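You operate a simulated robot arm through the tools that you are given. There is no shell and no other tool. Be economical: measure what you need, move in short steps, check, and stop when the job is done.

You run a simulated two-armed robot. Do the job below in one go: nothing can be reset, and whatever is moved stays where it is left.

## Task
Take the orange bearing and leave it on top of the red handled sample cup. Then put the red pin in the green tub. Then put the loose socket in the parts tray. Do these in the order given.

The check looks at the end state, three seconds after you hand in, the way a careful person would. Anything else that was tipped, shoved, dropped, spilled or broken makes it a failure.

## Robot
Two 7-joint arms with two-finger grippers on one trunk, on a base that drives. Base frame: it is fixed to the floor where the robot stands at the start and does not move with it; the origin is under the middle of the robot, x ahead of it, y to its left, z up; the surface under the hand at the start is at about z = 86. Readings come in cm, degrees, newtons and seconds.
The left shoulder is at the start at [6, 12.3, 102], the right one opposite. With the tool pointing down near the work surface each hand reaches from about 34 to 80 cm from the robot's upright axis, wherever it stands, measured 20 degrees to its own side. Places, roughly: green tub [-650, 50, 75]; parts tray [75, -125, 75]; red handled sample cup [-225, 125, 75]; red pin (3x3x11 cm) [-490, 150, 90]. Payload 1.47 kg a hand.
The tool frame of a hand sits at the grasp point between the pads (the TCP): z along the fingers, y along the line on which they close. The tips reach 1.6 cm beyond it. The gripper opens to 8.7 cm. The gripper's body begins 5.5 cm behind the TCP.
Orientation is that of the tool frame in the base frame, as a unit quaternion [x, y, z, w]. With the fingers straight down and closing along the base's y, the tool's x points along the base's -x, its y along +y and its z along -z.

## Interface
- The arms move only by the tool servo_tool. It takes "left_commands", "right_commands" or both (then of equal length, played together; a hand with none holds still); each is a list of rows, each a list of 7 numbers: the shift along the base's x, y, z in units of 40 mm (1.0 is 40 mm), then the turn, a rotation vector about the base's x, y, z in units of 5 degrees (1.0 is 5 degrees), then the opening in per cent of the stroke, from 0 (shut) to 100 (fully open). In form: [[tx, ty, tz, ax, ay, az, grip], ...]. A call has 1 to 12 rows; each row shifts and turns the commanded pose from where the row before left it. A call with a number of a shift or a turn outside -1 to 1 is refused whole. Each row takes 0.2 s and may step no farther than 5 cm and 8.6 degrees from the row before; otherwise, or with a gripper value out of range, the whole call is refused. Where a pose cannot be reached the arm comes as near as it can. A force on the tool above 40 N (or 10 N above the force at the start of the call, whichever is more), or a blocked arm, ends the call early, and 0.2 s more pass. The fingers move at their own pace (about 15.3 cm/s each) and stop on an object; they squeeze with about 28 N. The grip force told is the motor's: it shows also when the fingers shut on nothing. Time passes only in rows, and 0.2 s behind the last, so rows that do not move let the fingers close. It gives the time, the measured TCP pose, the force on the tool (base axes), the opening and the grip force at its end, in the units of the frame above (readings bear some noise), with the torque about the TCP (base axes, N m) and any sound that the robot's microphone picked up.
- Cameras (640 x 400 px; columns grow to the right, rows downward): "scene" is now at [9.66, -1.74, 157.01]; the picture's right is [-0.20, -0.98, 0.00], its down [-0.75, 0.15, -0.64] and it looks along [0.63, -0.13, -0.77] (base axes); focal length 249 px, centre (320, 200). "left" rides on the left gripper at [7.3, -1.2, -9] in its tool frame; the picture's right is [0.16, 0.99, 0.00], its down [-0.72, 0.12, -0.68] and it looks along [-0.67, 0.11, 0.73] (tool axes); focal length 247 px, centre (320, 200). "right" rides on the right gripper at [7.3, 1.2, -9] in its tool frame; the picture's right is [-0.16, 0.99, 0.00], its down [-0.72, -0.12, -0.68] and it looks along [-0.67, -0.11, 0.73] (tool axes); focal length 247 px, centre (320, 200).
- camera(camera): a new picture of that camera. The clock stands still meanwhile.
- lift_body(by): slides the trunk up (or, below 0, down) by that many cm; the arms and the scene camera ride with it, the base frame stays. It gives what a move gives, with no picture.
- roll_base(legs): drives the robot by 1 to 6 legs, each [ahead, left, turn to the left] in cm, cm and degrees, along the robot's own axes; the way and the turn of a leg run together, so that a leg with both is an arc; at most 150 cm and 180 degrees a leg. The arms and the cameras ride along, it lands a little off, and it stops where it bumps. It gives what a move gives.
- turn_head(pan, tilt): turns the head with the scene camera to pan (to the left, within 120 degrees either way) and tilt (down, from -29 to 69), counted from straight ahead of the robot. It gives what a move gives.
- pixel_to_xyz(camera, pixels): for up to 12 pixels [column, row] of the newest picture of that camera ("zoom" is the newest enlarged one), the place [x, y, z] in the base frame of the surface seen there, good to about 0.3 cm, but the place of the scene camera against the robot may be out by one fixed shift of up to 1.2 cm in any direction. The clock stands still meanwhile.
- zoom(camera, box): a new picture of the part [left, top, right, bottom] of that camera's present view, enlarged. The clock stands still meanwhile.
- close_job(): hands the job in; it is judged then, once.

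Go step by step. Measure first, check grasps and placings, and put right what went wrong. The budget is 110 turns and 88 pictures, counting those below and the enlarged ones. Unless the task says otherwise, let go and move clear before handing in.

The tools are called after "Request:" by a JSON object that holds its "op" and its "data". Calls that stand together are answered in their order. servo_tool: Moves the arms, as the interface text tells. Its arguments: {"type":"object","properties":{"left_commands":{"type":"array"},"right_commands":{"type":"array"}},"required":[]} The other tools are called the same way: lift_body (by) slides the trunk up or down; roll_base (legs) drives the base; turn_head (pan, tilt) turns the head that bears the scene camera; camera (camera) takes a picture; pixel_to_xyz (camera, pixels) gives the place of the surface under pixels of a picture; zoom (camera, box) takes an enlarged picture of a part of a camera's view; close_job () hands the job in.

At the start:

```text
time_s: 0.0
left_position: [45.71, 8.69, 117.4]
left_tool_rot: [0.0, 1.0, 0.0, -0.001]
left_force: [0.3, 0.3, -0.1]
left_wrist_torque: [0.02, 0.02, 0.0]
left_gripper_width: 8.7
left_grip_force: 0.0
right_position: [45.44, -26.1, 110.56]
right_tool_rot: [0.001, 1.0, 0.0, 0.0]
right_force: [0.2, 0.1, 0.7]
right_wrist_torque: [0.01, -0.01, 0.03]
right_gripper_width: 8.73
right_grip_force: 0.0
trunk travel left (down, up): [-17.5, 5.5]
robot x, y, heading: [-0.06, -0.06, 0.1]
head pan, tilt: [-11.5, 50.3]
```

scene: 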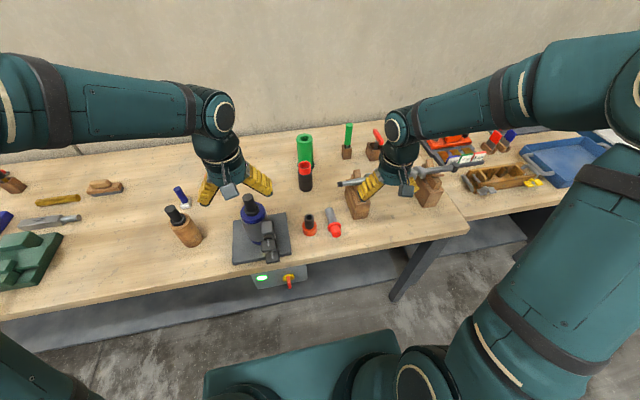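
right: 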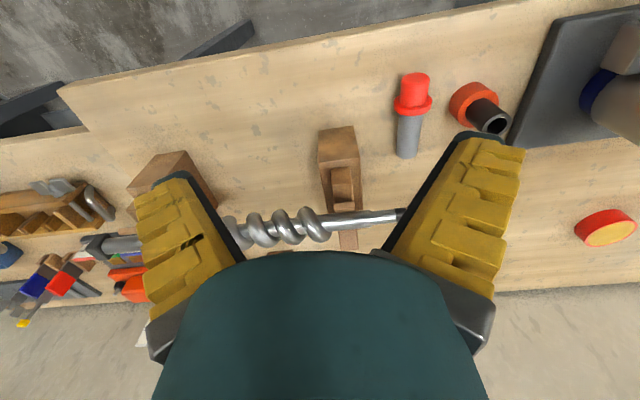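
left: 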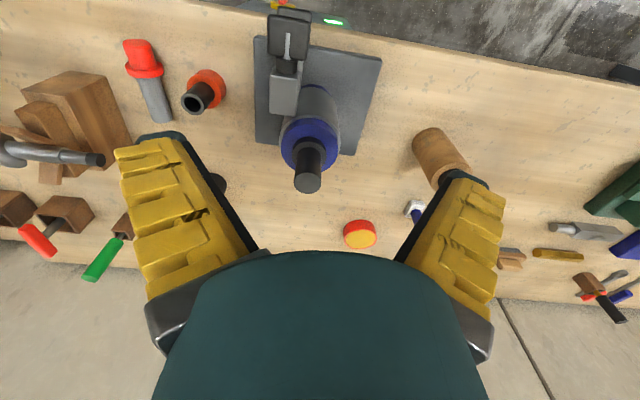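

The pictures show a bench with several orange or red items, and I can't yet tell which one is the bearing. I'll enlarge the scene around them.

Request:
{"op": "zoom", "data": {"camera": "scene", "box": [220, 110, 460, 270]}}

Request:
{"op": "zoom", "data": {"camera": "left", "box": [100, 0, 420, 200]}}

Request:
{"op": "zoom", "data": {"camera": "scene", "box": [400, 100, 640, 250]}}

```text
2.50 times, centred on (340, 190) of scene
```

zoom: 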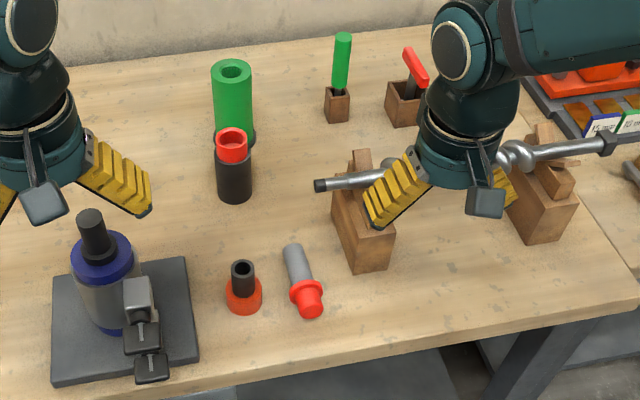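

```text
2.00 times, centred on (260, 100) of left
```

zoom: 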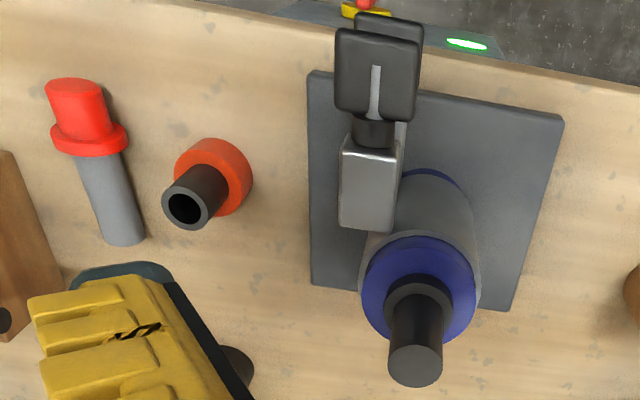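

```text
2.67 times, centred on (520, 175) of scene
```

zoom: 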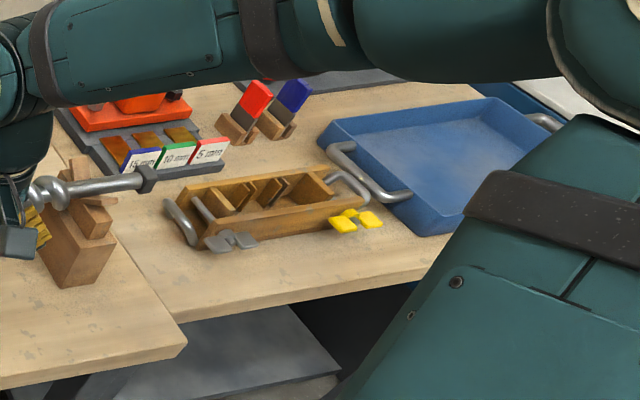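

The orange ring on a dark sleeve at scene (308,225) looks like the bearing. I'll measure it along with other items, and look left with the head.

Request:
{"op": "pixel_to_xyz", "data": {"camera": "scene", "pixels": [[308, 230], [310, 215], [334, 230], [305, 168], [304, 140], [348, 130], [580, 155], [500, 178], [182, 225], [305, 260], [185, 197], [10, 180]]}}

Request:
{"op": "turn_head", "data": {"pan": 40, "tilt": 40}}

Request:
{"op": "camera", "data": {"camera": "scene"}}

Request:
{"op": "turn_head", "data": {"pan": -65, "tilt": 35}}

Request:
{"op": "camera", "data": {"camera": "scene"}}

```text
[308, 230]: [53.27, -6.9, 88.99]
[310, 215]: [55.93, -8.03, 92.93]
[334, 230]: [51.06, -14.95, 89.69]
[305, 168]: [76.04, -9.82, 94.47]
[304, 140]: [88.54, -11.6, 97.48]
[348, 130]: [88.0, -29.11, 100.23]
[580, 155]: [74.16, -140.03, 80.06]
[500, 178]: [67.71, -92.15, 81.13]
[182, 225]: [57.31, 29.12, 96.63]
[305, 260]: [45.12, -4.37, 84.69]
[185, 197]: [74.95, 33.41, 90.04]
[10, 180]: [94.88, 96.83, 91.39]
```

```text
time_s: 1.2
left_position: [45.74, 8.62, 117.32]
left_tool_rot: [0.0, 1.0, 0.0, 0.0]
left_force: [-0.1, -0.3, -0.5]
left_wrist_torque: [0.01, -0.02, 0.0]
left_gripper_width: 8.72
left_grip_force: 0.1
right_position: [45.54, -26.01, 110.42]
right_tool_rot: [0.0, 1.0, 0.0, 0.0]
right_force: [0.5, 0.4, 0.9]
right_wrist_torque: [0.01, -0.01, 0.01]
right_gripper_width: 8.7
right_grip_force: 0.2
trunk travel left (down, up): [-17.5, 5.5]
robot x, y, heading: [0.09, -0.24, 0.0]
head pan, tilt: [40.0, 40.0]
```

```text
81 pictures are left
```

scene: 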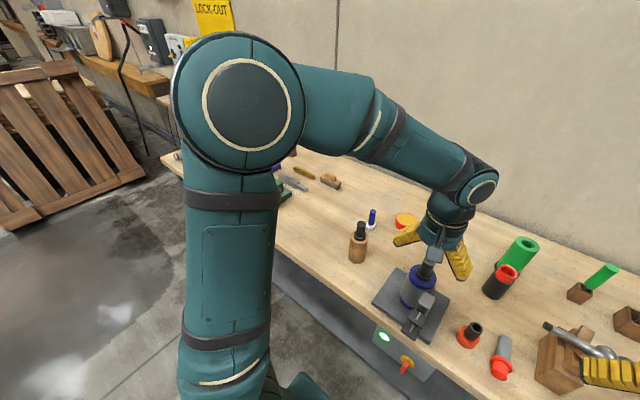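

```text
time_s: 3.0
left_position: [45.75, 8.7, 117.36]
left_tool_rot: [0.0, 1.0, 0.0, 0.0]
left_force: [-0.9, 0.7, -1.4]
left_wrist_torque: [-0.02, -0.01, 0.0]
left_gripper_width: 8.71
left_grip_force: 0.1
right_position: [45.48, -25.98, 110.54]
right_tool_rot: [0.0, 1.0, -0.001, -0.001]
right_force: [0.1, -0.6, 0.0]
right_wrist_torque: [0.02, 0.01, 0.01]
right_gripper_width: 8.71
right_grip_force: 0.1
trunk travel left (down, up): [-17.5, 5.5]
robot x, y, heading: [-0.17, -0.15, 0.0]
head pan, tilt: [-65.0, 35.0]
```

```text
80 pictures are left
```

scene: 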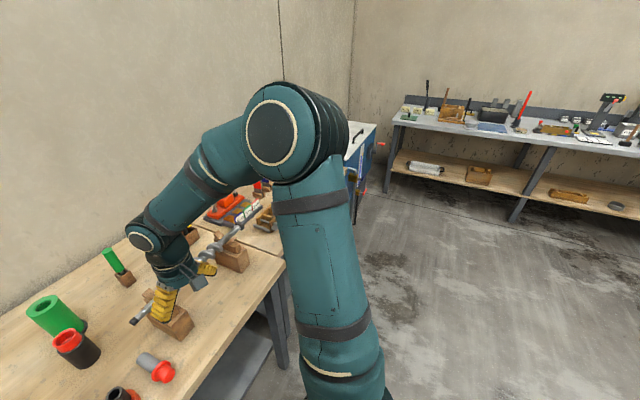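

There is also a flat round thing at (405,220) in the left-facing view, so I'll look at it closely with the left camera. I'll also swing the head back.

Request:
{"op": "zoom", "data": {"camera": "left", "box": [300, 180, 640, 392]}}

Request:
{"op": "zoom", "data": {"camera": "right", "box": [360, 40, 640, 260]}}

Request:
{"op": "zoom", "data": {"camera": "right", "box": [0, 160, 240, 330]}}

Request:
{"op": "turn_head", "data": {"pan": 30, "tilt": 40}}

Request:
{"op": "zoom", "data": {"camera": "scene", "box": [200, 120, 500, 310]}}

```text
1.88 times, centred on (470, 286) of left
```

zoom: 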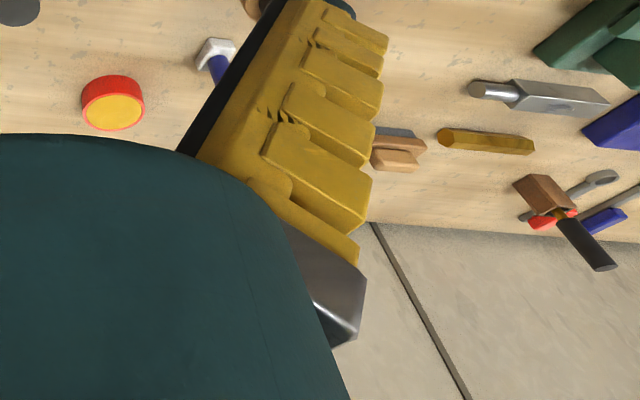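

```text
1.82 times, centred on (500, 150) of right
```

zoom: 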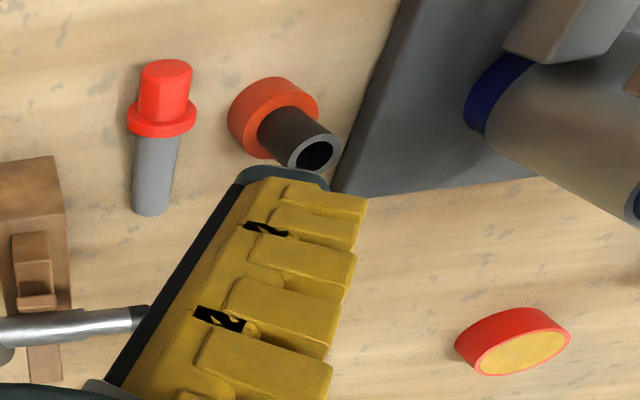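

```text
2.35 times, centred on (120, 245) of right
```

zoom: 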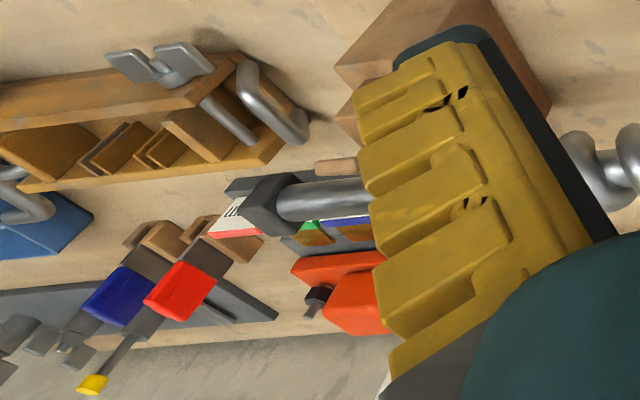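

```text
time_s: 4.7
left_position: [45.71, 8.65, 117.39]
left_tool_rot: [0.0, 1.0, 0.0, 0.0]
left_force: [0.6, 0.2, -0.1]
left_wrist_torque: [-0.02, -0.01, -0.04]
left_gripper_width: 8.73
left_grip_force: 0.1
right_position: [45.42, -26.04, 110.57]
right_tool_rot: [0.0, 1.0, 0.0, 0.0]
right_force: [0.9, 0.2, 0.4]
right_wrist_torque: [-0.03, 0.0, -0.01]
right_gripper_width: 8.72
right_grip_force: 0.2
trunk travel left (down, up): [-17.5, 5.5]
robot x, y, heading: [0.07, 0.14, -0.1]
head pan, tilt: [30.0, 40.0]
```

```text
2.11 times, centred on (350, 215) of scene
```

zoom: 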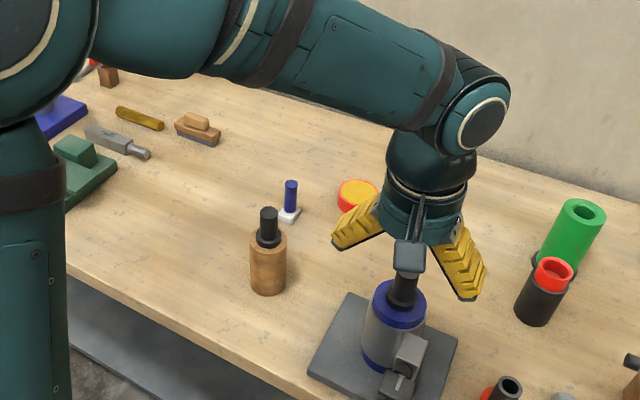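

The bearing is the orange ring with the dark sleeve, at left camera (205,90). I'll measure it in that picture, since the wrist camera is not affected by the scene shift.

Request:
{"op": "pixel_to_xyz", "data": {"camera": "left", "pixels": [[208, 74], [220, 84], [223, 95], [202, 88], [186, 95], [184, 104], [193, 113], [205, 98], [212, 108], [230, 110], [258, 110], [150, 80]]}}

```text
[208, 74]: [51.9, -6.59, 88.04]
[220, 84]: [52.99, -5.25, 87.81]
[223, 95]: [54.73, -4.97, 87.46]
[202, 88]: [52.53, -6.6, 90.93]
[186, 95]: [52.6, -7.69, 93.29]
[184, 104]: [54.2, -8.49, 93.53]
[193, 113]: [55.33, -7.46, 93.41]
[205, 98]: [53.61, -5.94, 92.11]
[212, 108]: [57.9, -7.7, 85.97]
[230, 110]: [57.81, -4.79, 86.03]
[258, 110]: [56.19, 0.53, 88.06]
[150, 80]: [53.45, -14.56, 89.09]
```

The sleeve top is centred near (54.0,-7.2) at z 93.5, on a table at z 86. I'll move the left hand above it, come partway down with a narrower opening, and look.

Request:
{"op": "servo_tool", "data": {"left_commands": [[0.52, -0.99, 0, 0, 0, 0, 100], [0.52, -0.99, 0, 0, 0, 0, 80], [0.52, -0.99, 0, 0, 0, 0, 70], [0.515, -0.99, 0, 0, 0, 0, 70], [0, 0, -0.85, 0, 0, 0, 70], [0, 0, -0.85, 0, 0, 0, 70], [0, 0, -0.85, 0, 0, 0, 70], [0, 0, -0.85, 0, 0, 0, 70], [0, 0, -0.85, 0, 0, 0, 70], [0, 0, 0, 0, 0, 0, 70]]}}

Request:
{"op": "camera", "data": {"camera": "left"}}

```text
time_s: 6.9
left_position: [54.12, -7.31, 100.28]
left_tool_rot: [0.0, 1.0, 0.0, 0.0]
left_force: [0.5, 0.2, 0.2]
left_wrist_torque: [0.02, 0.03, -0.02]
left_gripper_width: 6.53
left_grip_force: 3.2
right_position: [45.45, -26.04, 110.57]
right_tool_rot: [0.0, 1.0, 0.0, 0.0]
right_force: [-0.1, 0.4, 0.9]
right_wrist_torque: [0.01, 0.01, -0.02]
right_gripper_width: 8.71
right_grip_force: 0.0
trunk travel left (down, up): [-17.5, 5.5]
robot x, y, heading: [-0.1, 0.03, -0.1]
head pan, tilt: [30.0, 40.0]
```

```text
75 pictures are left
```

left: 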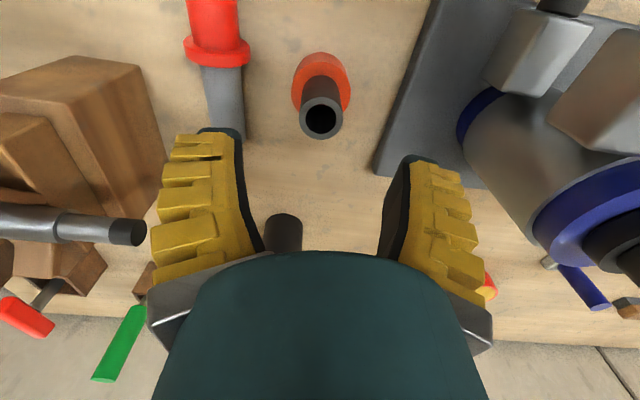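

The sleeve at (320,118) is lined up between the fingers. I'll check clearance to the vise before going down.

Request:
{"op": "pixel_to_xyz", "data": {"camera": "left", "pixels": [[490, 75], [470, 130], [400, 150], [306, 120], [336, 120], [320, 101], [235, 100], [540, 215], [245, 55]]}}

```text
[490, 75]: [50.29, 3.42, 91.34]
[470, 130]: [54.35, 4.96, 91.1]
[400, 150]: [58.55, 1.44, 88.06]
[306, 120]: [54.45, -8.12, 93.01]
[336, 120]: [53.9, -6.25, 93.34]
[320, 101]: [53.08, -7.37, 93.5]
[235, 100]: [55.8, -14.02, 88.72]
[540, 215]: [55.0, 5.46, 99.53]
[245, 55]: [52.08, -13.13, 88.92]
```

There is room on both sides, with the vise at y>3 and the pin at y<-12. I'll go down to z 90.8, close on the sleeve, and lift a little.

Request:
{"op": "servo_tool", "data": {"left_commands": [[0, 0.01, -0.8, 0, 0, 0, 70], [0, 0, -0.8, 0, 0, 0, 70], [0, 0, -0.76, 0, 0, 0, 70], [0, 0, 0, 0, 0, 0, 70], [0, 0, 0, 0, 0, 0, 0], [0, 0, 0, 0, 0, 0, 0], [0, 0, 0, 0, 0, 0, 0], [0, 0, 0.5, 0, 0, 0, 0], [0, 0, 0.8, 0, 0, 0, 0], [0, 0, 0.8, 0, 0, 0, 0], [0, 0, 0.8, 0, 0, 0, 0]]}}

Request:
{"op": "camera", "data": {"camera": "left"}}

```text
time_s: 9.3
left_position: [54.27, -7.01, 102.54]
left_tool_rot: [0.0, 1.0, 0.001, 0.0]
left_force: [0.3, 0.0, -2.6]
left_wrist_torque: [0.01, -0.01, -0.02]
left_gripper_width: 2.1
left_grip_force: 28.6
right_position: [45.54, -26.03, 110.58]
right_tool_rot: [0.0, 1.0, 0.0, 0.0]
right_force: [-0.3, -0.3, -0.1]
right_wrist_torque: [-0.02, 0.01, -0.01]
right_gripper_width: 8.68
right_grip_force: 0.1
trunk travel left (down, up): [-17.5, 5.5]
robot x, y, heading: [-0.12, 0.1, 0.1]
head pan, tilt: [30.0, 40.0]
```

```text
74 pictures are left
```

left: 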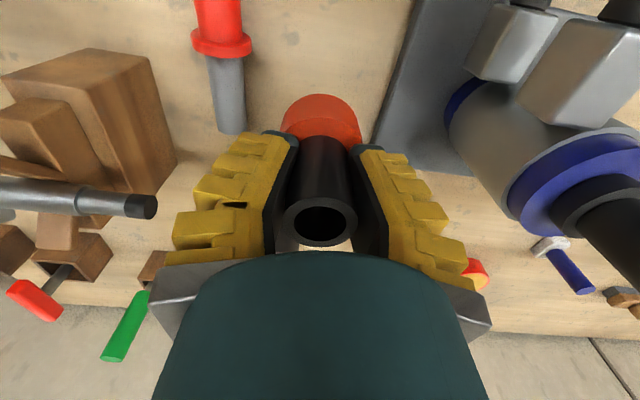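

The bearing is held (width 2.1, force 28.6). I'll raise and centre the hand, back off from the bench, and turn towards the cup at about 150° to see the area.

Request:
{"op": "servo_tool", "data": {"left_commands": [[0, 0, 0.9, 0, 0, 0, 0], [0, 0, 0.9, 0, 0, 0, 0], [0, 0, 0.9, 0, 0, 0, 0], [0, 0, 0.9, 0, 0, 0, 0], [-0.6, 0.9, 0, 0, 0, 0, 0], [-0.6, 0.9, 0, 0, 0, 0, 0], [-0.6, 0.9, 0, 0, 0, 0, 0], [-0.5, 0.9, 0, 0, 0, 0, 0]]}}

Request:
{"op": "roll_base", "data": {"legs": [[-60, 0, 0], [0, 0, 120]]}}

Request:
{"op": "turn_head", "data": {"pan": 20, "tilt": 20}}

Request:
{"op": "camera", "data": {"camera": "scene"}}

```text
time_s: 11.1
left_position: [44.43, 7.72, 117.08]
left_tool_rot: [0.0, 1.0, 0.0, 0.0]
left_force: [-0.3, -0.2, -2.3]
left_wrist_torque: [-0.04, -0.05, 0.02]
left_gripper_width: 2.01
left_grip_force: 28.4
right_position: [45.38, -25.87, 110.5]
right_tool_rot: [0.0, 1.0, 0.0, 0.0]
right_force: [0.5, 0.2, 0.2]
right_wrist_torque: [-0.04, -0.03, 0.0]
right_gripper_width: 8.67
right_grip_force: 0.0
trunk travel left (down, up): [-17.5, 5.5]
robot x, y, heading: [-0.24, -0.29, 0.2]
head pan, tilt: [30.0, 40.0]
```

```text
time_s: 13.9
left_position: [-3.56, 7.21, 117.1]
left_tool_rot: [0.002, 1.0, 0.0, -0.001]
left_force: [-0.5, -0.3, -3.3]
left_wrist_torque: [0.03, -0.03, -0.01]
left_gripper_width: 2.02
left_grip_force: 28.0
right_position: [-2.79, -26.57, 110.61]
right_tool_rot: [0.002, 1.0, 0.0, -0.001]
right_force: [0.5, 0.4, -0.5]
right_wrist_torque: [0.0, 0.0, -0.03]
right_gripper_width: 8.68
right_grip_force: 0.0
trunk travel left (down, up): [-17.5, 5.5]
robot x, y, heading: [-48.0, -0.37, -0.5]
head pan, tilt: [30.0, 40.0]
stopped in leg 1: the robot was blocked; the commanded pose is now the measured one
```

```text
time_s: 14.7
left_position: [-3.64, 7.33, 117.06]
left_tool_rot: [0.001, 1.0, 0.0, -0.001]
left_force: [0.5, 0.5, -2.4]
left_wrist_torque: [-0.01, -0.02, -0.02]
left_gripper_width: 2.0
left_grip_force: 28.0
right_position: [-2.82, -26.47, 110.59]
right_tool_rot: [0.002, 1.0, 0.0, 0.0]
right_force: [0.1, 0.3, -0.2]
right_wrist_torque: [0.0, 0.0, 0.01]
right_gripper_width: 8.7
right_grip_force: 0.1
trunk travel left (down, up): [-17.5, 5.5]
robot x, y, heading: [-47.97, -0.24, -0.3]
head pan, tilt: [20.0, 20.0]
```

```text
73 pictures are left
```

scene: 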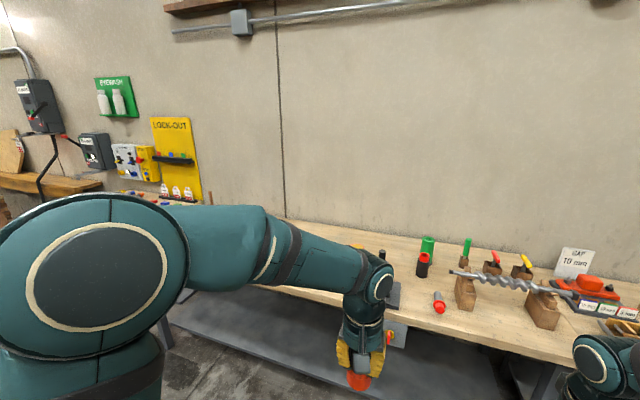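

The base was blocked at x -48 by something behind it. I'll look left-behind and right-behind.

Request:
{"op": "turn_head", "data": {"pan": 118, "tilt": 35}}

Request:
{"op": "camera", "data": {"camera": "scene"}}

Request:
{"op": "turn_head", "data": {"pan": -118, "tilt": 35}}

Request:
{"op": "camera", "data": {"camera": "scene"}}

```text
time_s: 16.5
left_position: [-3.51, 7.26, 116.98]
left_tool_rot: [0.002, 1.0, 0.001, -0.001]
left_force: [-0.3, -0.5, -3.3]
left_wrist_torque: [-0.02, -0.01, 0.01]
left_gripper_width: 2.0
left_grip_force: 27.3
right_position: [-2.74, -26.47, 110.65]
right_tool_rot: [0.003, 1.0, 0.001, 0.0]
right_force: [-0.9, -1.0, -0.6]
right_wrist_torque: [-0.02, -0.02, -0.02]
right_gripper_width: 8.73
right_grip_force: 0.1
trunk travel left (down, up): [-17.5, 5.5]
robot x, y, heading: [-48.16, -0.11, -0.4]
head pan, tilt: [118.0, 35.0]
```

```text
72 pictures are left
```

scene: 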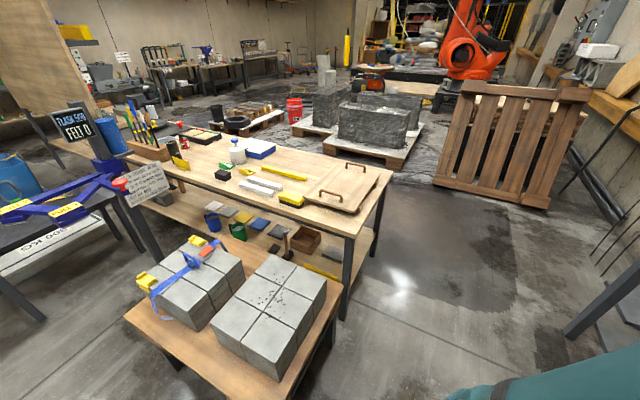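

```text
time_s: 19.8
left_position: [-3.43, 7.29, 116.87]
left_tool_rot: [0.002, 1.0, 0.0, 0.0]
left_force: [0.5, 0.6, -2.9]
left_wrist_torque: [0.02, -0.01, 0.02]
left_gripper_width: 1.96
left_grip_force: 28.0
right_position: [-2.85, -26.51, 110.57]
right_tool_rot: [0.003, 1.0, 0.0, -0.001]
right_force: [0.2, 0.7, 0.1]
right_wrist_torque: [0.03, -0.02, 0.01]
right_gripper_width: 8.69
right_grip_force: 0.1
trunk travel left (down, up): [-17.5, 5.5]
robot x, y, heading: [-48.5, -0.09, -0.5]
head pan, tilt: [-118.0, 35.0]
```

```text
71 pictures are left
```

scene: 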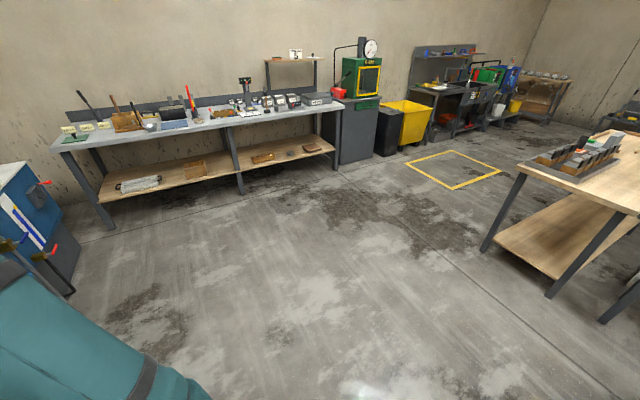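

A low table with concrete pavers is right behind the robot, and the cup is likely on a bench to the left. I'll take that view again, measure the layout, and look for the cup.

Request:
{"op": "turn_head", "data": {"pan": 105, "tilt": 30}}

Request:
{"op": "camera", "data": {"camera": "scene"}}

Request:
{"op": "zoom", "data": {"camera": "scene", "box": [60, 60, 340, 235]}}

```text
time_s: 23.0
left_position: [-3.57, 7.28, 116.94]
left_tool_rot: [0.002, 1.0, -0.001, -0.001]
left_force: [-0.2, -1.0, -2.9]
left_wrist_torque: [0.0, -0.02, 0.02]
left_gripper_width: 1.96
left_grip_force: 28.1
right_position: [-2.68, -26.55, 110.64]
right_tool_rot: [0.002, 1.0, 0.001, 0.0]
right_force: [-0.6, -0.6, -0.2]
right_wrist_torque: [0.01, -0.01, 0.01]
right_gripper_width: 8.7
right_grip_force: 0.1
trunk travel left (down, up): [-17.5, 5.5]
robot x, y, heading: [-48.05, -0.15, -0.1]
head pan, tilt: [105.0, 30.0]
```

```text
70 pictures are left
```

scene: 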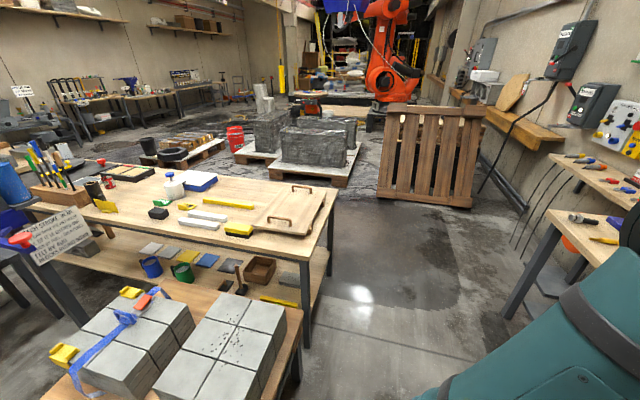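

```text
2.29 times, centred on (200, 148) of scene
```

zoom: 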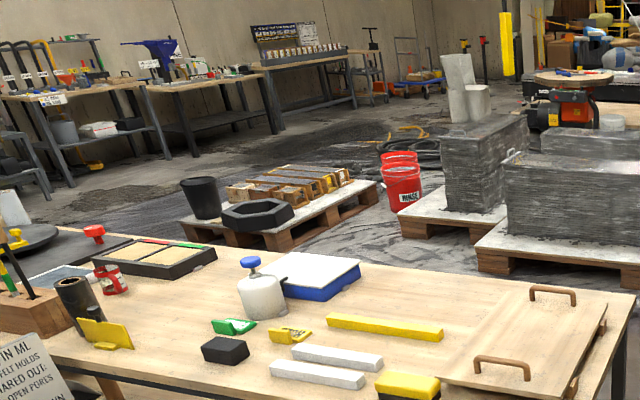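

There is a small red cup-like object at zoom (110,280) and a red knob at (95,233). I'll measure those and the furniture.

Request:
{"op": "pixel_to_xyz", "data": {"camera": "zoom", "pixels": [[110, 283], [95, 233], [265, 290], [600, 300], [440, 385], [75, 300], [150, 262], [250, 325]]}}

Request:
{"op": "pixel_to_xyz", "data": {"camera": "scene", "pixels": [[335, 195], [308, 255], [298, 310], [165, 285], [30, 205], [100, 165], [240, 345], [130, 345], [505, 315], [470, 200], [350, 300]]}}

Request:
{"op": "zoom", "data": {"camera": "scene", "box": [0, 130, 180, 260]}}

```text
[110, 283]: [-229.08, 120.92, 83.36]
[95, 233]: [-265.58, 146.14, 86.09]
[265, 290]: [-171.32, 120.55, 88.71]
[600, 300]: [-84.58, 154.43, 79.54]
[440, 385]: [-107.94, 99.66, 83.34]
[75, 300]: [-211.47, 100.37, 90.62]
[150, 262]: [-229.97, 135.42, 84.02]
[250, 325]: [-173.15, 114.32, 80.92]
```

```text
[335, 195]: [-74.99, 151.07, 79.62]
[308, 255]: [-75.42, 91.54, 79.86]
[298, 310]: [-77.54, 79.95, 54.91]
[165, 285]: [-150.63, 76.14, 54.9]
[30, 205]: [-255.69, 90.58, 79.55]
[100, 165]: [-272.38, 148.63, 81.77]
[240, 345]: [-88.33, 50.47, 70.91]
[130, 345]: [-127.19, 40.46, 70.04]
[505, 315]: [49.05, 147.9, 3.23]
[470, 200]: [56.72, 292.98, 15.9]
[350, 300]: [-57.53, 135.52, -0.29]
```

```text
3.08 times, centred on (90, 195) of scene
```

zoom: 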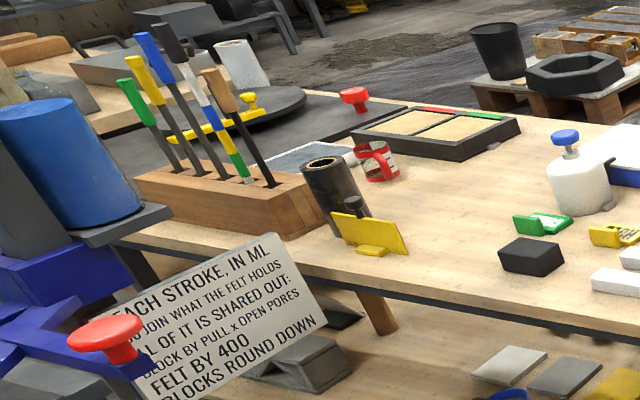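

The cup stands at about (-229,121) on a bench whose top is at z 79.5 (x -75 to -280, y 91 to 151). I'll drive around its far side through the aisle at x of about -18: forward a bit, turn left, and go up the aisle.

Request:
{"op": "roll_base", "data": {"legs": [[30, 0, 0], [0, 0, 90], [100, 0, 0]]}}

Request:
{"op": "turn_head", "data": {"pan": 45, "tilt": 35}}

Request:
{"op": "camera", "data": {"camera": "scene"}}

```text
time_s: 33.8
left_position: [-27.09, 146.93, 117.08]
left_tool_rot: [0.711, -0.703, 0.001, 0.001]
left_force: [-0.1, 0.1, -3.3]
left_wrist_torque: [-0.01, 0.0, -0.03]
left_gripper_width: 1.88
left_grip_force: 28.0
right_position: [6.56, 148.2, 110.5]
right_tool_rot: [0.711, -0.703, 0.0, -0.001]
right_force: [0.1, 0.9, 0.3]
right_wrist_torque: [-0.01, -0.02, 0.03]
right_gripper_width: 8.69
right_grip_force: 0.0
trunk travel left (down, up): [-17.5, 5.5]
robot x, y, heading: [-18.87, 102.32, 90.7]
head pan, tilt: [105.0, 30.0]
```

```text
time_s: 35.1
left_position: [-27.25, 146.87, 117.06]
left_tool_rot: [0.711, -0.704, 0.001, 0.0]
left_force: [1.2, -0.3, -2.1]
left_wrist_torque: [0.0, -0.03, 0.0]
left_gripper_width: 1.86
left_grip_force: 27.5
right_position: [6.48, 148.19, 110.55]
right_tool_rot: [0.711, -0.703, 0.0, -0.001]
right_force: [-0.1, 0.3, -0.5]
right_wrist_torque: [0.0, -0.03, -0.02]
right_gripper_width: 8.69
right_grip_force: 0.1
trunk travel left (down, up): [-17.5, 5.5]
robot x, y, heading: [-18.99, 102.66, 90.5]
head pan, tilt: [45.0, 35.0]
```

```text
67 pictures are left
```

scene: 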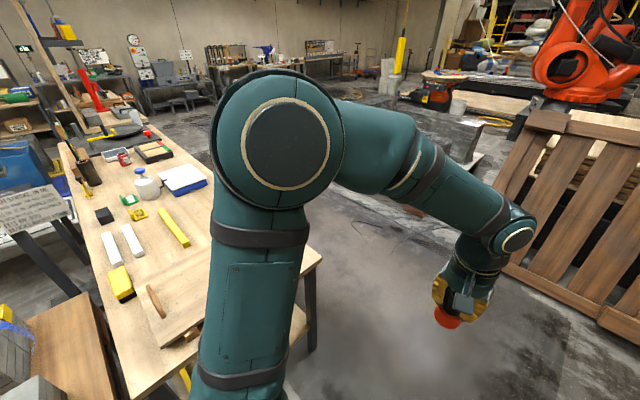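

The aisle is clear so far, with a slatted crate ahead on the right. I'll measure the crate and stone pallet, and check the bearing in the hand.

Request:
{"op": "pixel_to_xyz", "data": {"camera": "scene", "pixels": [[510, 265], [420, 215], [475, 165], [320, 250], [125, 157], [115, 150], [400, 100], [590, 315], [135, 147], [210, 180]]}}

Request:
{"op": "camera", "data": {"camera": "left"}}

```text
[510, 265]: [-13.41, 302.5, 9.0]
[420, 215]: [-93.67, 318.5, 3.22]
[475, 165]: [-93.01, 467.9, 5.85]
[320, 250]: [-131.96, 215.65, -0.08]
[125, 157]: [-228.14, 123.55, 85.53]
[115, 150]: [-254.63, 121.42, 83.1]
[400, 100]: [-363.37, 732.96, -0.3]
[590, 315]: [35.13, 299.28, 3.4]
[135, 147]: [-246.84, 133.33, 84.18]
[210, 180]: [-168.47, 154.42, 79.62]
```

```text
66 pictures are left
```

left: 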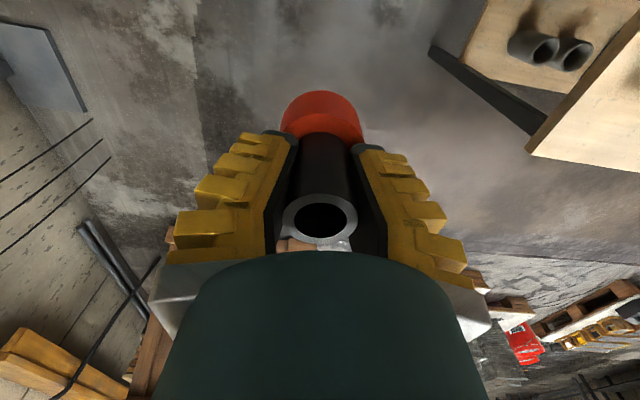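

The corridor runs between the bench (y<155) and the pallets and crate (y>300). I'll drive to y of about 212, turn to heading 180, go to x of about -235, then face the bench and look.

Request:
{"op": "roll_base", "data": {"legs": [[110, 0, 0], [0, 0, 90], [150, 0, 0]]}}

Request:
{"op": "turn_head", "data": {"pan": 20, "tilt": 35}}

Request:
{"op": "camera", "data": {"camera": "scene"}}

```text
time_s: 51.4
left_position: [-213.2, 201.9, 116.93]
left_tool_rot: [1.0, 0.013, 0.001, 0.0]
left_force: [0.0, -0.3, -3.4]
left_wrist_torque: [0.0, 0.01, 0.01]
left_gripper_width: 1.77
left_grip_force: 28.2
right_position: [-215.01, 235.68, 110.57]
right_tool_rot: [1.0, 0.011, 0.0, 0.001]
right_force: [-0.7, 0.2, -0.6]
right_wrist_torque: [0.06, 0.03, -0.02]
right_gripper_width: 8.66
right_grip_force: 0.0
trunk travel left (down, up): [-17.5, 5.5]
robot x, y, heading: [-168.91, 210.61, -178.9]
head pan, tilt: [45.0, 35.0]
```

```text
time_s: 52.3
left_position: [-213.35, 201.9, 117.01]
left_tool_rot: [1.0, 0.013, 0.001, -0.002]
left_force: [-0.6, 0.6, -3.5]
left_wrist_torque: [0.04, 0.02, -0.01]
left_gripper_width: 1.74
left_grip_force: 27.9
right_position: [-215.11, 235.71, 110.54]
right_tool_rot: [1.0, 0.011, 0.0, 0.0]
right_force: [-0.9, 0.9, 0.2]
right_wrist_torque: [0.01, 0.01, 0.01]
right_gripper_width: 8.69
right_grip_force: 0.1
trunk travel left (down, up): [-17.5, 5.5]
robot x, y, heading: [-168.58, 210.67, -178.8]
head pan, tilt: [20.0, 35.0]
```

```text
65 pictures are left
```

scene: 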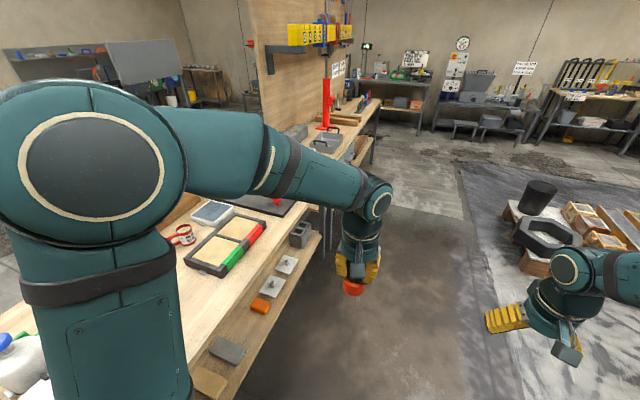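

The cup is at (182,235) with its handle, and a pallet is at (515,225). I'll measure both before driving on.

Request:
{"op": "pixel_to_xyz", "data": {"camera": "scene", "pixels": [[182, 237], [186, 231], [178, 229], [515, 225], [530, 270], [310, 238], [300, 245], [247, 225], [230, 350], [265, 305]]}}

Request:
{"op": "zoom", "data": {"camera": "scene", "box": [140, 190, 300, 290]}}

```text
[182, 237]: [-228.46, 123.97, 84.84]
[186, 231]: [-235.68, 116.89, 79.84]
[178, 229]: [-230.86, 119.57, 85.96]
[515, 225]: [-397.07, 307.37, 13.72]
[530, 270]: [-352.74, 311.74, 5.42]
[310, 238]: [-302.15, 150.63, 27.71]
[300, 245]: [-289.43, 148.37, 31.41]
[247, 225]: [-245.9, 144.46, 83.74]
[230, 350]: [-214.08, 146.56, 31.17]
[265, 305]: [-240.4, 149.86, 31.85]
```

```text
4.00 times, centred on (220, 240) of scene
```

zoom: 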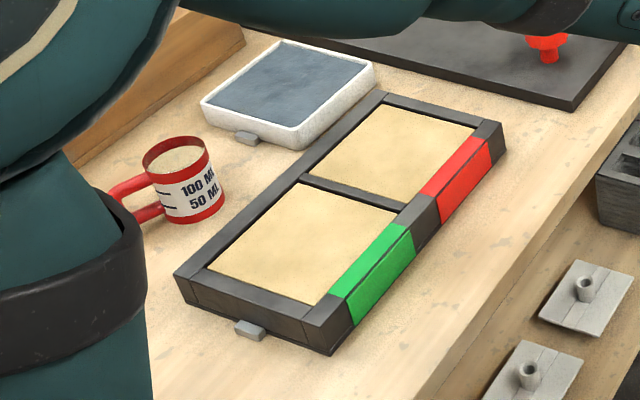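

The cup is at (-229,122) with its rim at z of about 86. I'll drive forward 72, turn left to face the bench, and look.

Request:
{"op": "roll_base", "data": {"legs": [[72, 0, 0], [0, 0, 89], [15, 0, 0]]}}

Request:
{"op": "turn_head", "data": {"pan": 5, "tilt": 45}}

Request:
{"op": "camera", "data": {"camera": "scene"}}

```text
time_s: 61.0
left_position: [-231.73, 149.86, 117.04]
left_tool_rot: [0.697, 0.717, 0.001, -0.001]
left_force: [0.6, -0.6, -3.2]
left_wrist_torque: [-0.01, 0.05, -0.03]
left_gripper_width: 1.7
left_grip_force: 28.1
right_position: [-265.55, 148.09, 110.5]
right_tool_rot: [0.696, 0.718, 0.001, 0.0]
right_force: [0.3, -1.0, 0.4]
right_wrist_torque: [0.01, 0.0, 0.0]
right_gripper_width: 8.7
right_grip_force: 0.0
trunk travel left (down, up): [-17.5, 5.5]
robot x, y, heading: [-241.07, 194.02, -88.4]
head pan, tilt: [20.0, 35.0]
```

```text
time_s: 61.8
left_position: [-231.81, 150.22, 117.04]
left_tool_rot: [0.697, 0.717, 0.001, 0.0]
left_force: [-0.1, 0.5, -2.7]
left_wrist_torque: [0.0, 0.01, 0.02]
left_gripper_width: 1.75
left_grip_force: 28.0
right_position: [-265.53, 148.12, 110.5]
right_tool_rot: [0.696, 0.718, 0.0, 0.0]
right_force: [0.4, 0.0, 0.6]
right_wrist_torque: [-0.02, 0.01, -0.04]
right_gripper_width: 8.67
right_grip_force: 0.1
trunk travel left (down, up): [-17.5, 5.5]
robot x, y, heading: [-240.72, 194.26, -88.4]
head pan, tilt: [5.0, 45.0]
```

```text
63 pictures are left
```

scene: 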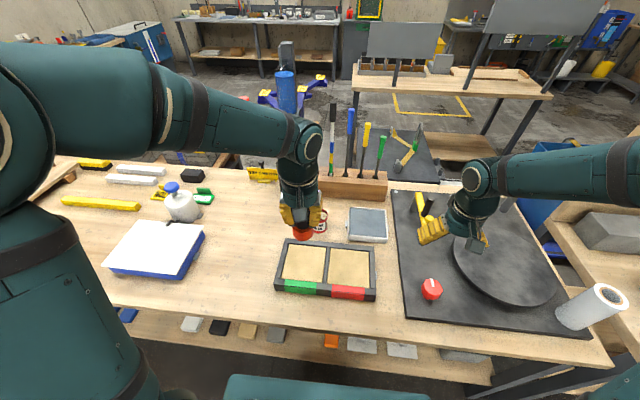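

The robot stands well, and the cup at (320,220) is just past the left hand. I'll use the left camera to measure the cup.

Request:
{"op": "camera", "data": {"camera": "left"}}

Request:
{"op": "zoom", "data": {"camera": "scene", "box": [260, 160, 420, 260]}}

```text
62 pictures are left
```

left: 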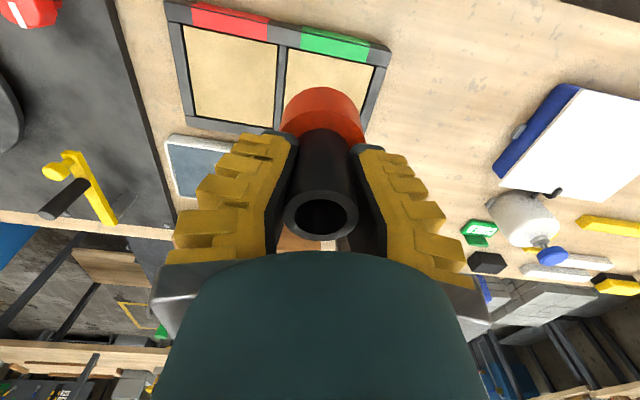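

```text
4.00 times, centred on (340, 210) of scene
```

zoom: 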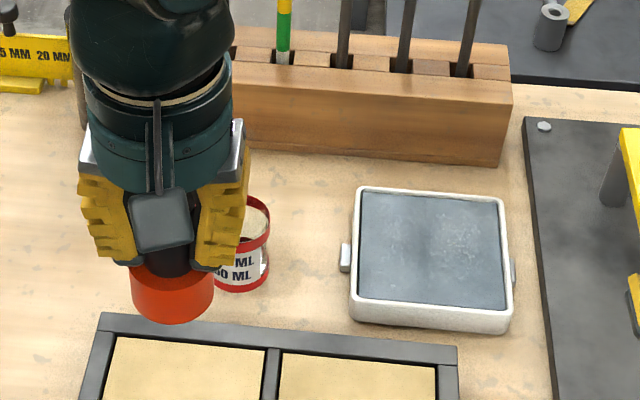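

The held bearing hides the cup from the left camera. I'll shift the left hand 14 cm to +x and view the cup from the head and the right wrist.

Request:
{"op": "servo_tool", "data": {"left_commands": [[0.9, 0, 0, 0, 0, 0, 0], [0.9, 0, 0, 0, 0, 0, 0], [0.9, 0, 0, 0, 0, 0, 0], [0.8, 0, 0, 0, 0, 0, 0]]}}

Request:
{"op": "zoom", "data": {"camera": "scene", "box": [260, 180, 380, 255]}}

Request:
{"op": "camera", "data": {"camera": "right"}}

Request:
{"op": "camera", "data": {"camera": "left"}}

```text
time_s: 62.8
left_position: [-217.75, 150.15, 116.83]
left_tool_rot: [0.697, 0.717, 0.0, -0.001]
left_force: [-0.2, 0.0, -2.9]
left_wrist_torque: [-0.02, 0.02, 0.0]
left_gripper_width: 1.74
left_grip_force: 28.2
right_position: [-265.47, 148.03, 110.62]
right_tool_rot: [0.696, 0.718, 0.0, 0.001]
right_force: [0.8, 0.7, 0.9]
right_wrist_torque: [0.01, 0.0, 0.0]
right_gripper_width: 8.71
right_grip_force: 0.0
trunk travel left (down, up): [-17.5, 5.5]
robot x, y, heading: [-240.74, 194.31, -88.4]
head pan, tilt: [5.0, 45.0]
```

```text
5.33 times, centred on (320, 218) of scene
```

zoom: 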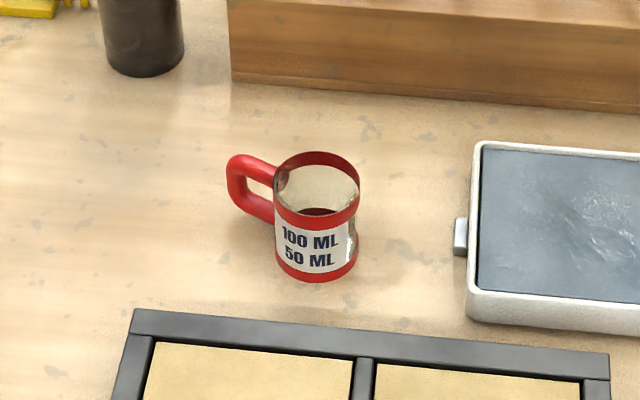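

```text
59 pictures are left
```

right: 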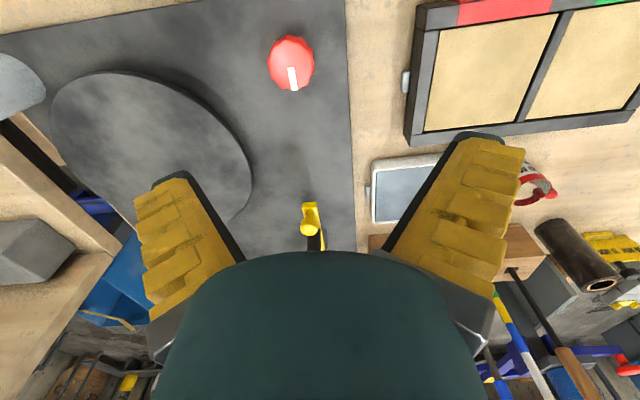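

```text
58 pictures are left
```

left: 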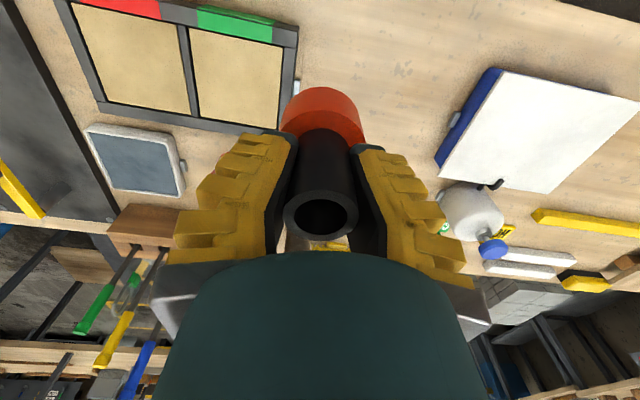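

The cup is hollow, with its handle towards +x. I'll measure its rim to compare with the bearing ring.

Request:
{"op": "pixel_to_xyz", "data": {"camera": "zoom", "pixels": [[276, 192], [357, 195], [318, 217], [295, 212], [345, 212], [318, 157], [318, 185], [318, 208], [318, 280], [235, 180], [260, 160], [300, 330]]}}

Request:
{"op": "pixel_to_xyz", "data": {"camera": "right", "pixels": [[527, 163], [545, 183], [552, 193], [522, 203], [530, 185], [534, 195], [540, 160]]}}

Request:
{"op": "zoom", "data": {"camera": "right", "box": [490, 130, 610, 230]}}

```text
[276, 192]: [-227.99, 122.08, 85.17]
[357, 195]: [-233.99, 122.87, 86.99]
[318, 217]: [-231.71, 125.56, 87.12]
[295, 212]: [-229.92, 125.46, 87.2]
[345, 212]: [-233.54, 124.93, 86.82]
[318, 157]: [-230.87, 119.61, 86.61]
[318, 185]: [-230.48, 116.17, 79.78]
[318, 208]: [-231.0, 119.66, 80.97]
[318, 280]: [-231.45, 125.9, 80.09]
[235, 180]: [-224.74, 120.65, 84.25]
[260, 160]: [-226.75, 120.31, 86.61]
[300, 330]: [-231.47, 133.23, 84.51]
```

```text
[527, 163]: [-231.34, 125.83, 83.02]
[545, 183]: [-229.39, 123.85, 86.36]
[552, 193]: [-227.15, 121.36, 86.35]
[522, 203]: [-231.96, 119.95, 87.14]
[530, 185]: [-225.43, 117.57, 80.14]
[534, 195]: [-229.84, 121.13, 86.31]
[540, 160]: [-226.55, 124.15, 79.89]
```

```text
4.00 times, centred on (550, 180) of right
```

zoom: 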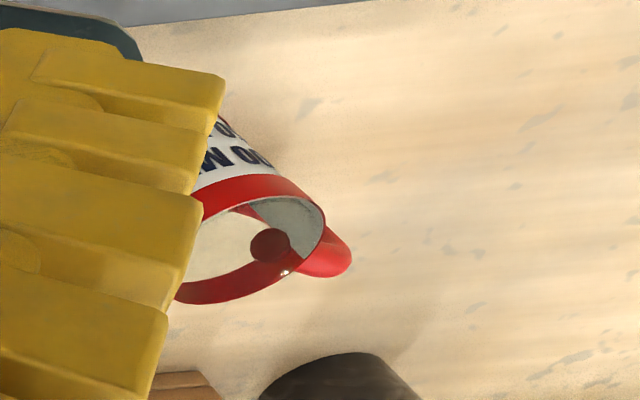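

The rim centre is about (-231,122.6), with outer diameter about 6 and rim z about 87. I'll measure the held ring's diameter.

Request:
{"op": "pixel_to_xyz", "data": {"camera": "left", "pixels": [[284, 115], [284, 125], [360, 115], [363, 125], [322, 90], [322, 105], [322, 122], [300, 92], [345, 92], [322, 135], [288, 210], [358, 210]]}}

Request:
{"op": "zoom", "data": {"camera": "left", "box": [260, 70, 390, 150]}}

Request:
{"op": "camera", "data": {"camera": "scene"}}

```text
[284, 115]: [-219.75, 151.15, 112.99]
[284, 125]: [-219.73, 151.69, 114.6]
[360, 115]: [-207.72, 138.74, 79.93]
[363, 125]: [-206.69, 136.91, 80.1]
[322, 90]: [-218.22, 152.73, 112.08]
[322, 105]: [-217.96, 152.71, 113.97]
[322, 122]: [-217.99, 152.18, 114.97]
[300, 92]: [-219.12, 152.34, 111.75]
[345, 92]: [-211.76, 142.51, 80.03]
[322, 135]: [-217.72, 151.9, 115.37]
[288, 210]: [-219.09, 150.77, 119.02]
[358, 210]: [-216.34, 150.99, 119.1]
```

```text
4.92 times, centred on (325, 110) of left
```

zoom: 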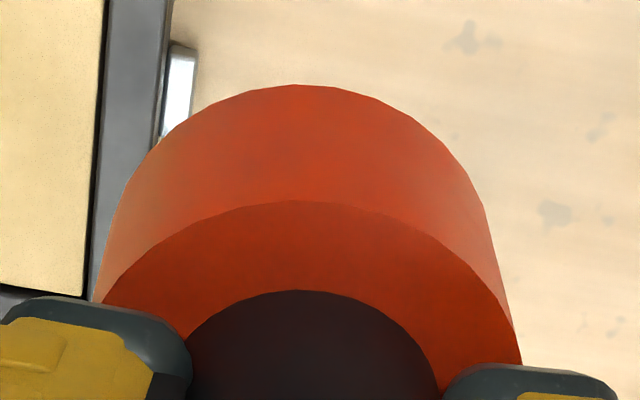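

```text
55 pictures are left
```

scene: 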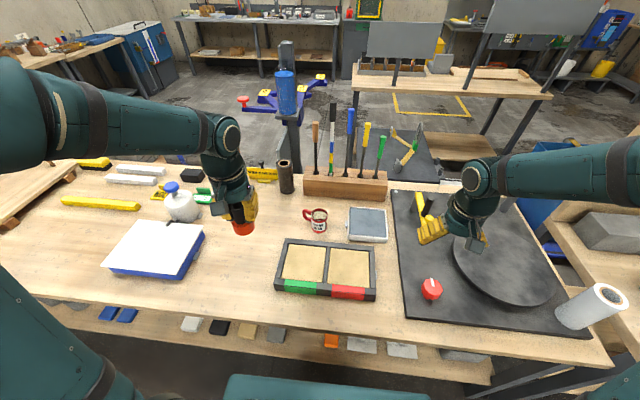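

The ring is about 4.6 cm across and the cup opening about 5.5, so I need a more exact rim measurement. I'll move the left hand forward beside the cup, still high, so the left camera sees the cup from above.

Request:
{"op": "servo_tool", "data": {"left_commands": [[0, -0.93, 0, 0, 0, 0, 0], [0, -0.93, 0, 0, 0, 0, 0], [0, -0.93, 0, 0, 0, 0, 0], [0, -0.93, 0, 0, 0, 0, 0], [0, -0.93, 0, 0, 0, 0, 0], [0, -0.93, 0, 0, 0, 0, 0], [0, -0.93, 0, 0, 0, 0, 0], [0, 0, 0, 0, 0, 0, 0]]}}

Request:
{"op": "camera", "data": {"camera": "left"}}

Request:
{"op": "zoom", "data": {"camera": "left", "box": [170, 10, 290, 110]}}

```text
time_s: 64.6
left_position: [-217.89, 124.08, 116.67]
left_tool_rot: [0.697, 0.717, 0.0, 0.0]
left_force: [0.1, -0.3, -2.5]
left_wrist_torque: [-0.02, -0.02, 0.03]
left_gripper_width: 1.73
left_grip_force: 28.5
right_position: [-265.52, 148.2, 110.62]
right_tool_rot: [0.696, 0.718, 0.001, 0.0]
right_force: [0.1, 0.5, -0.4]
right_wrist_torque: [-0.03, 0.0, -0.01]
right_gripper_width: 8.7
right_grip_force: 0.1
trunk travel left (down, up): [-17.5, 5.5]
robot x, y, heading: [-240.64, 194.32, -88.3]
head pan, tilt: [5.0, 45.0]
```

```text
54 pictures are left
```

left: 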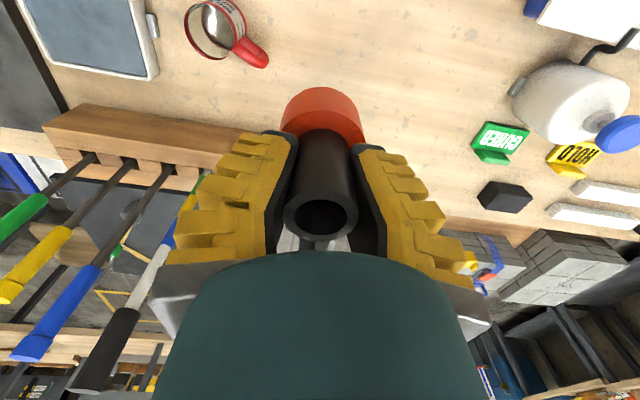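

```text
4.00 times, centred on (230, 60) of left
```

zoom: 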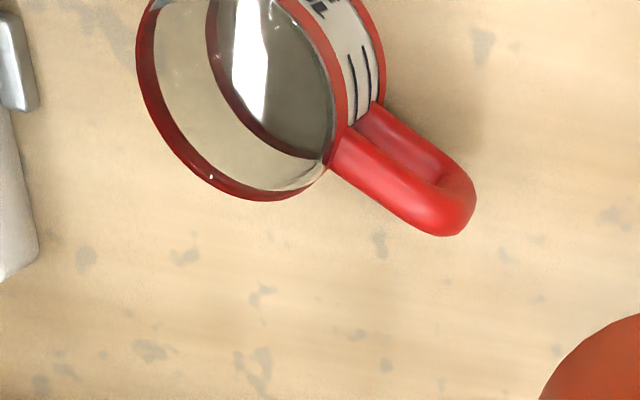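

The cup is glass with a thin red rim. I'll measure rim points and the inside in this wrist view.

Request:
{"op": "pixel_to_xyz", "data": {"camera": "zoom", "pixels": [[140, 60], [165, 125], [210, 178], [270, 196], [322, 172], [342, 110], [320, 45], [150, 10], [270, 100], [235, 60], [380, 50], [440, 200]]}}

Request:
{"op": "pixel_to_xyz", "data": {"camera": "left", "pixels": [[205, 170], [120, 165], [160, 185], [165, 230], [120, 330], [40, 350], [208, 2]]}}

```text
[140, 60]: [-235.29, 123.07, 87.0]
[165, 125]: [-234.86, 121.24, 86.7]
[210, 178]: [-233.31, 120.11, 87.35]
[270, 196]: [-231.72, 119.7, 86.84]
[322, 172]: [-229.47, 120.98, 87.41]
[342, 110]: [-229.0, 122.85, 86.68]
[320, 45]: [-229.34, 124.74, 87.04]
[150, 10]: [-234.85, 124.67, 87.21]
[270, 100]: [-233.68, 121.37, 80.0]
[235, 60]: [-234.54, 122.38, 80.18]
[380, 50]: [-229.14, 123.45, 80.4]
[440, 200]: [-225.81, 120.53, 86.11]
```

```text
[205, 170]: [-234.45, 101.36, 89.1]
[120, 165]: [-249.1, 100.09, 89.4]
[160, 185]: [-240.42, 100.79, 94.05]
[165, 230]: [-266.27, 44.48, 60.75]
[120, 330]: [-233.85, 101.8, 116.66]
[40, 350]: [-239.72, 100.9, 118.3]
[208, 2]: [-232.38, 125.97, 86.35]
```

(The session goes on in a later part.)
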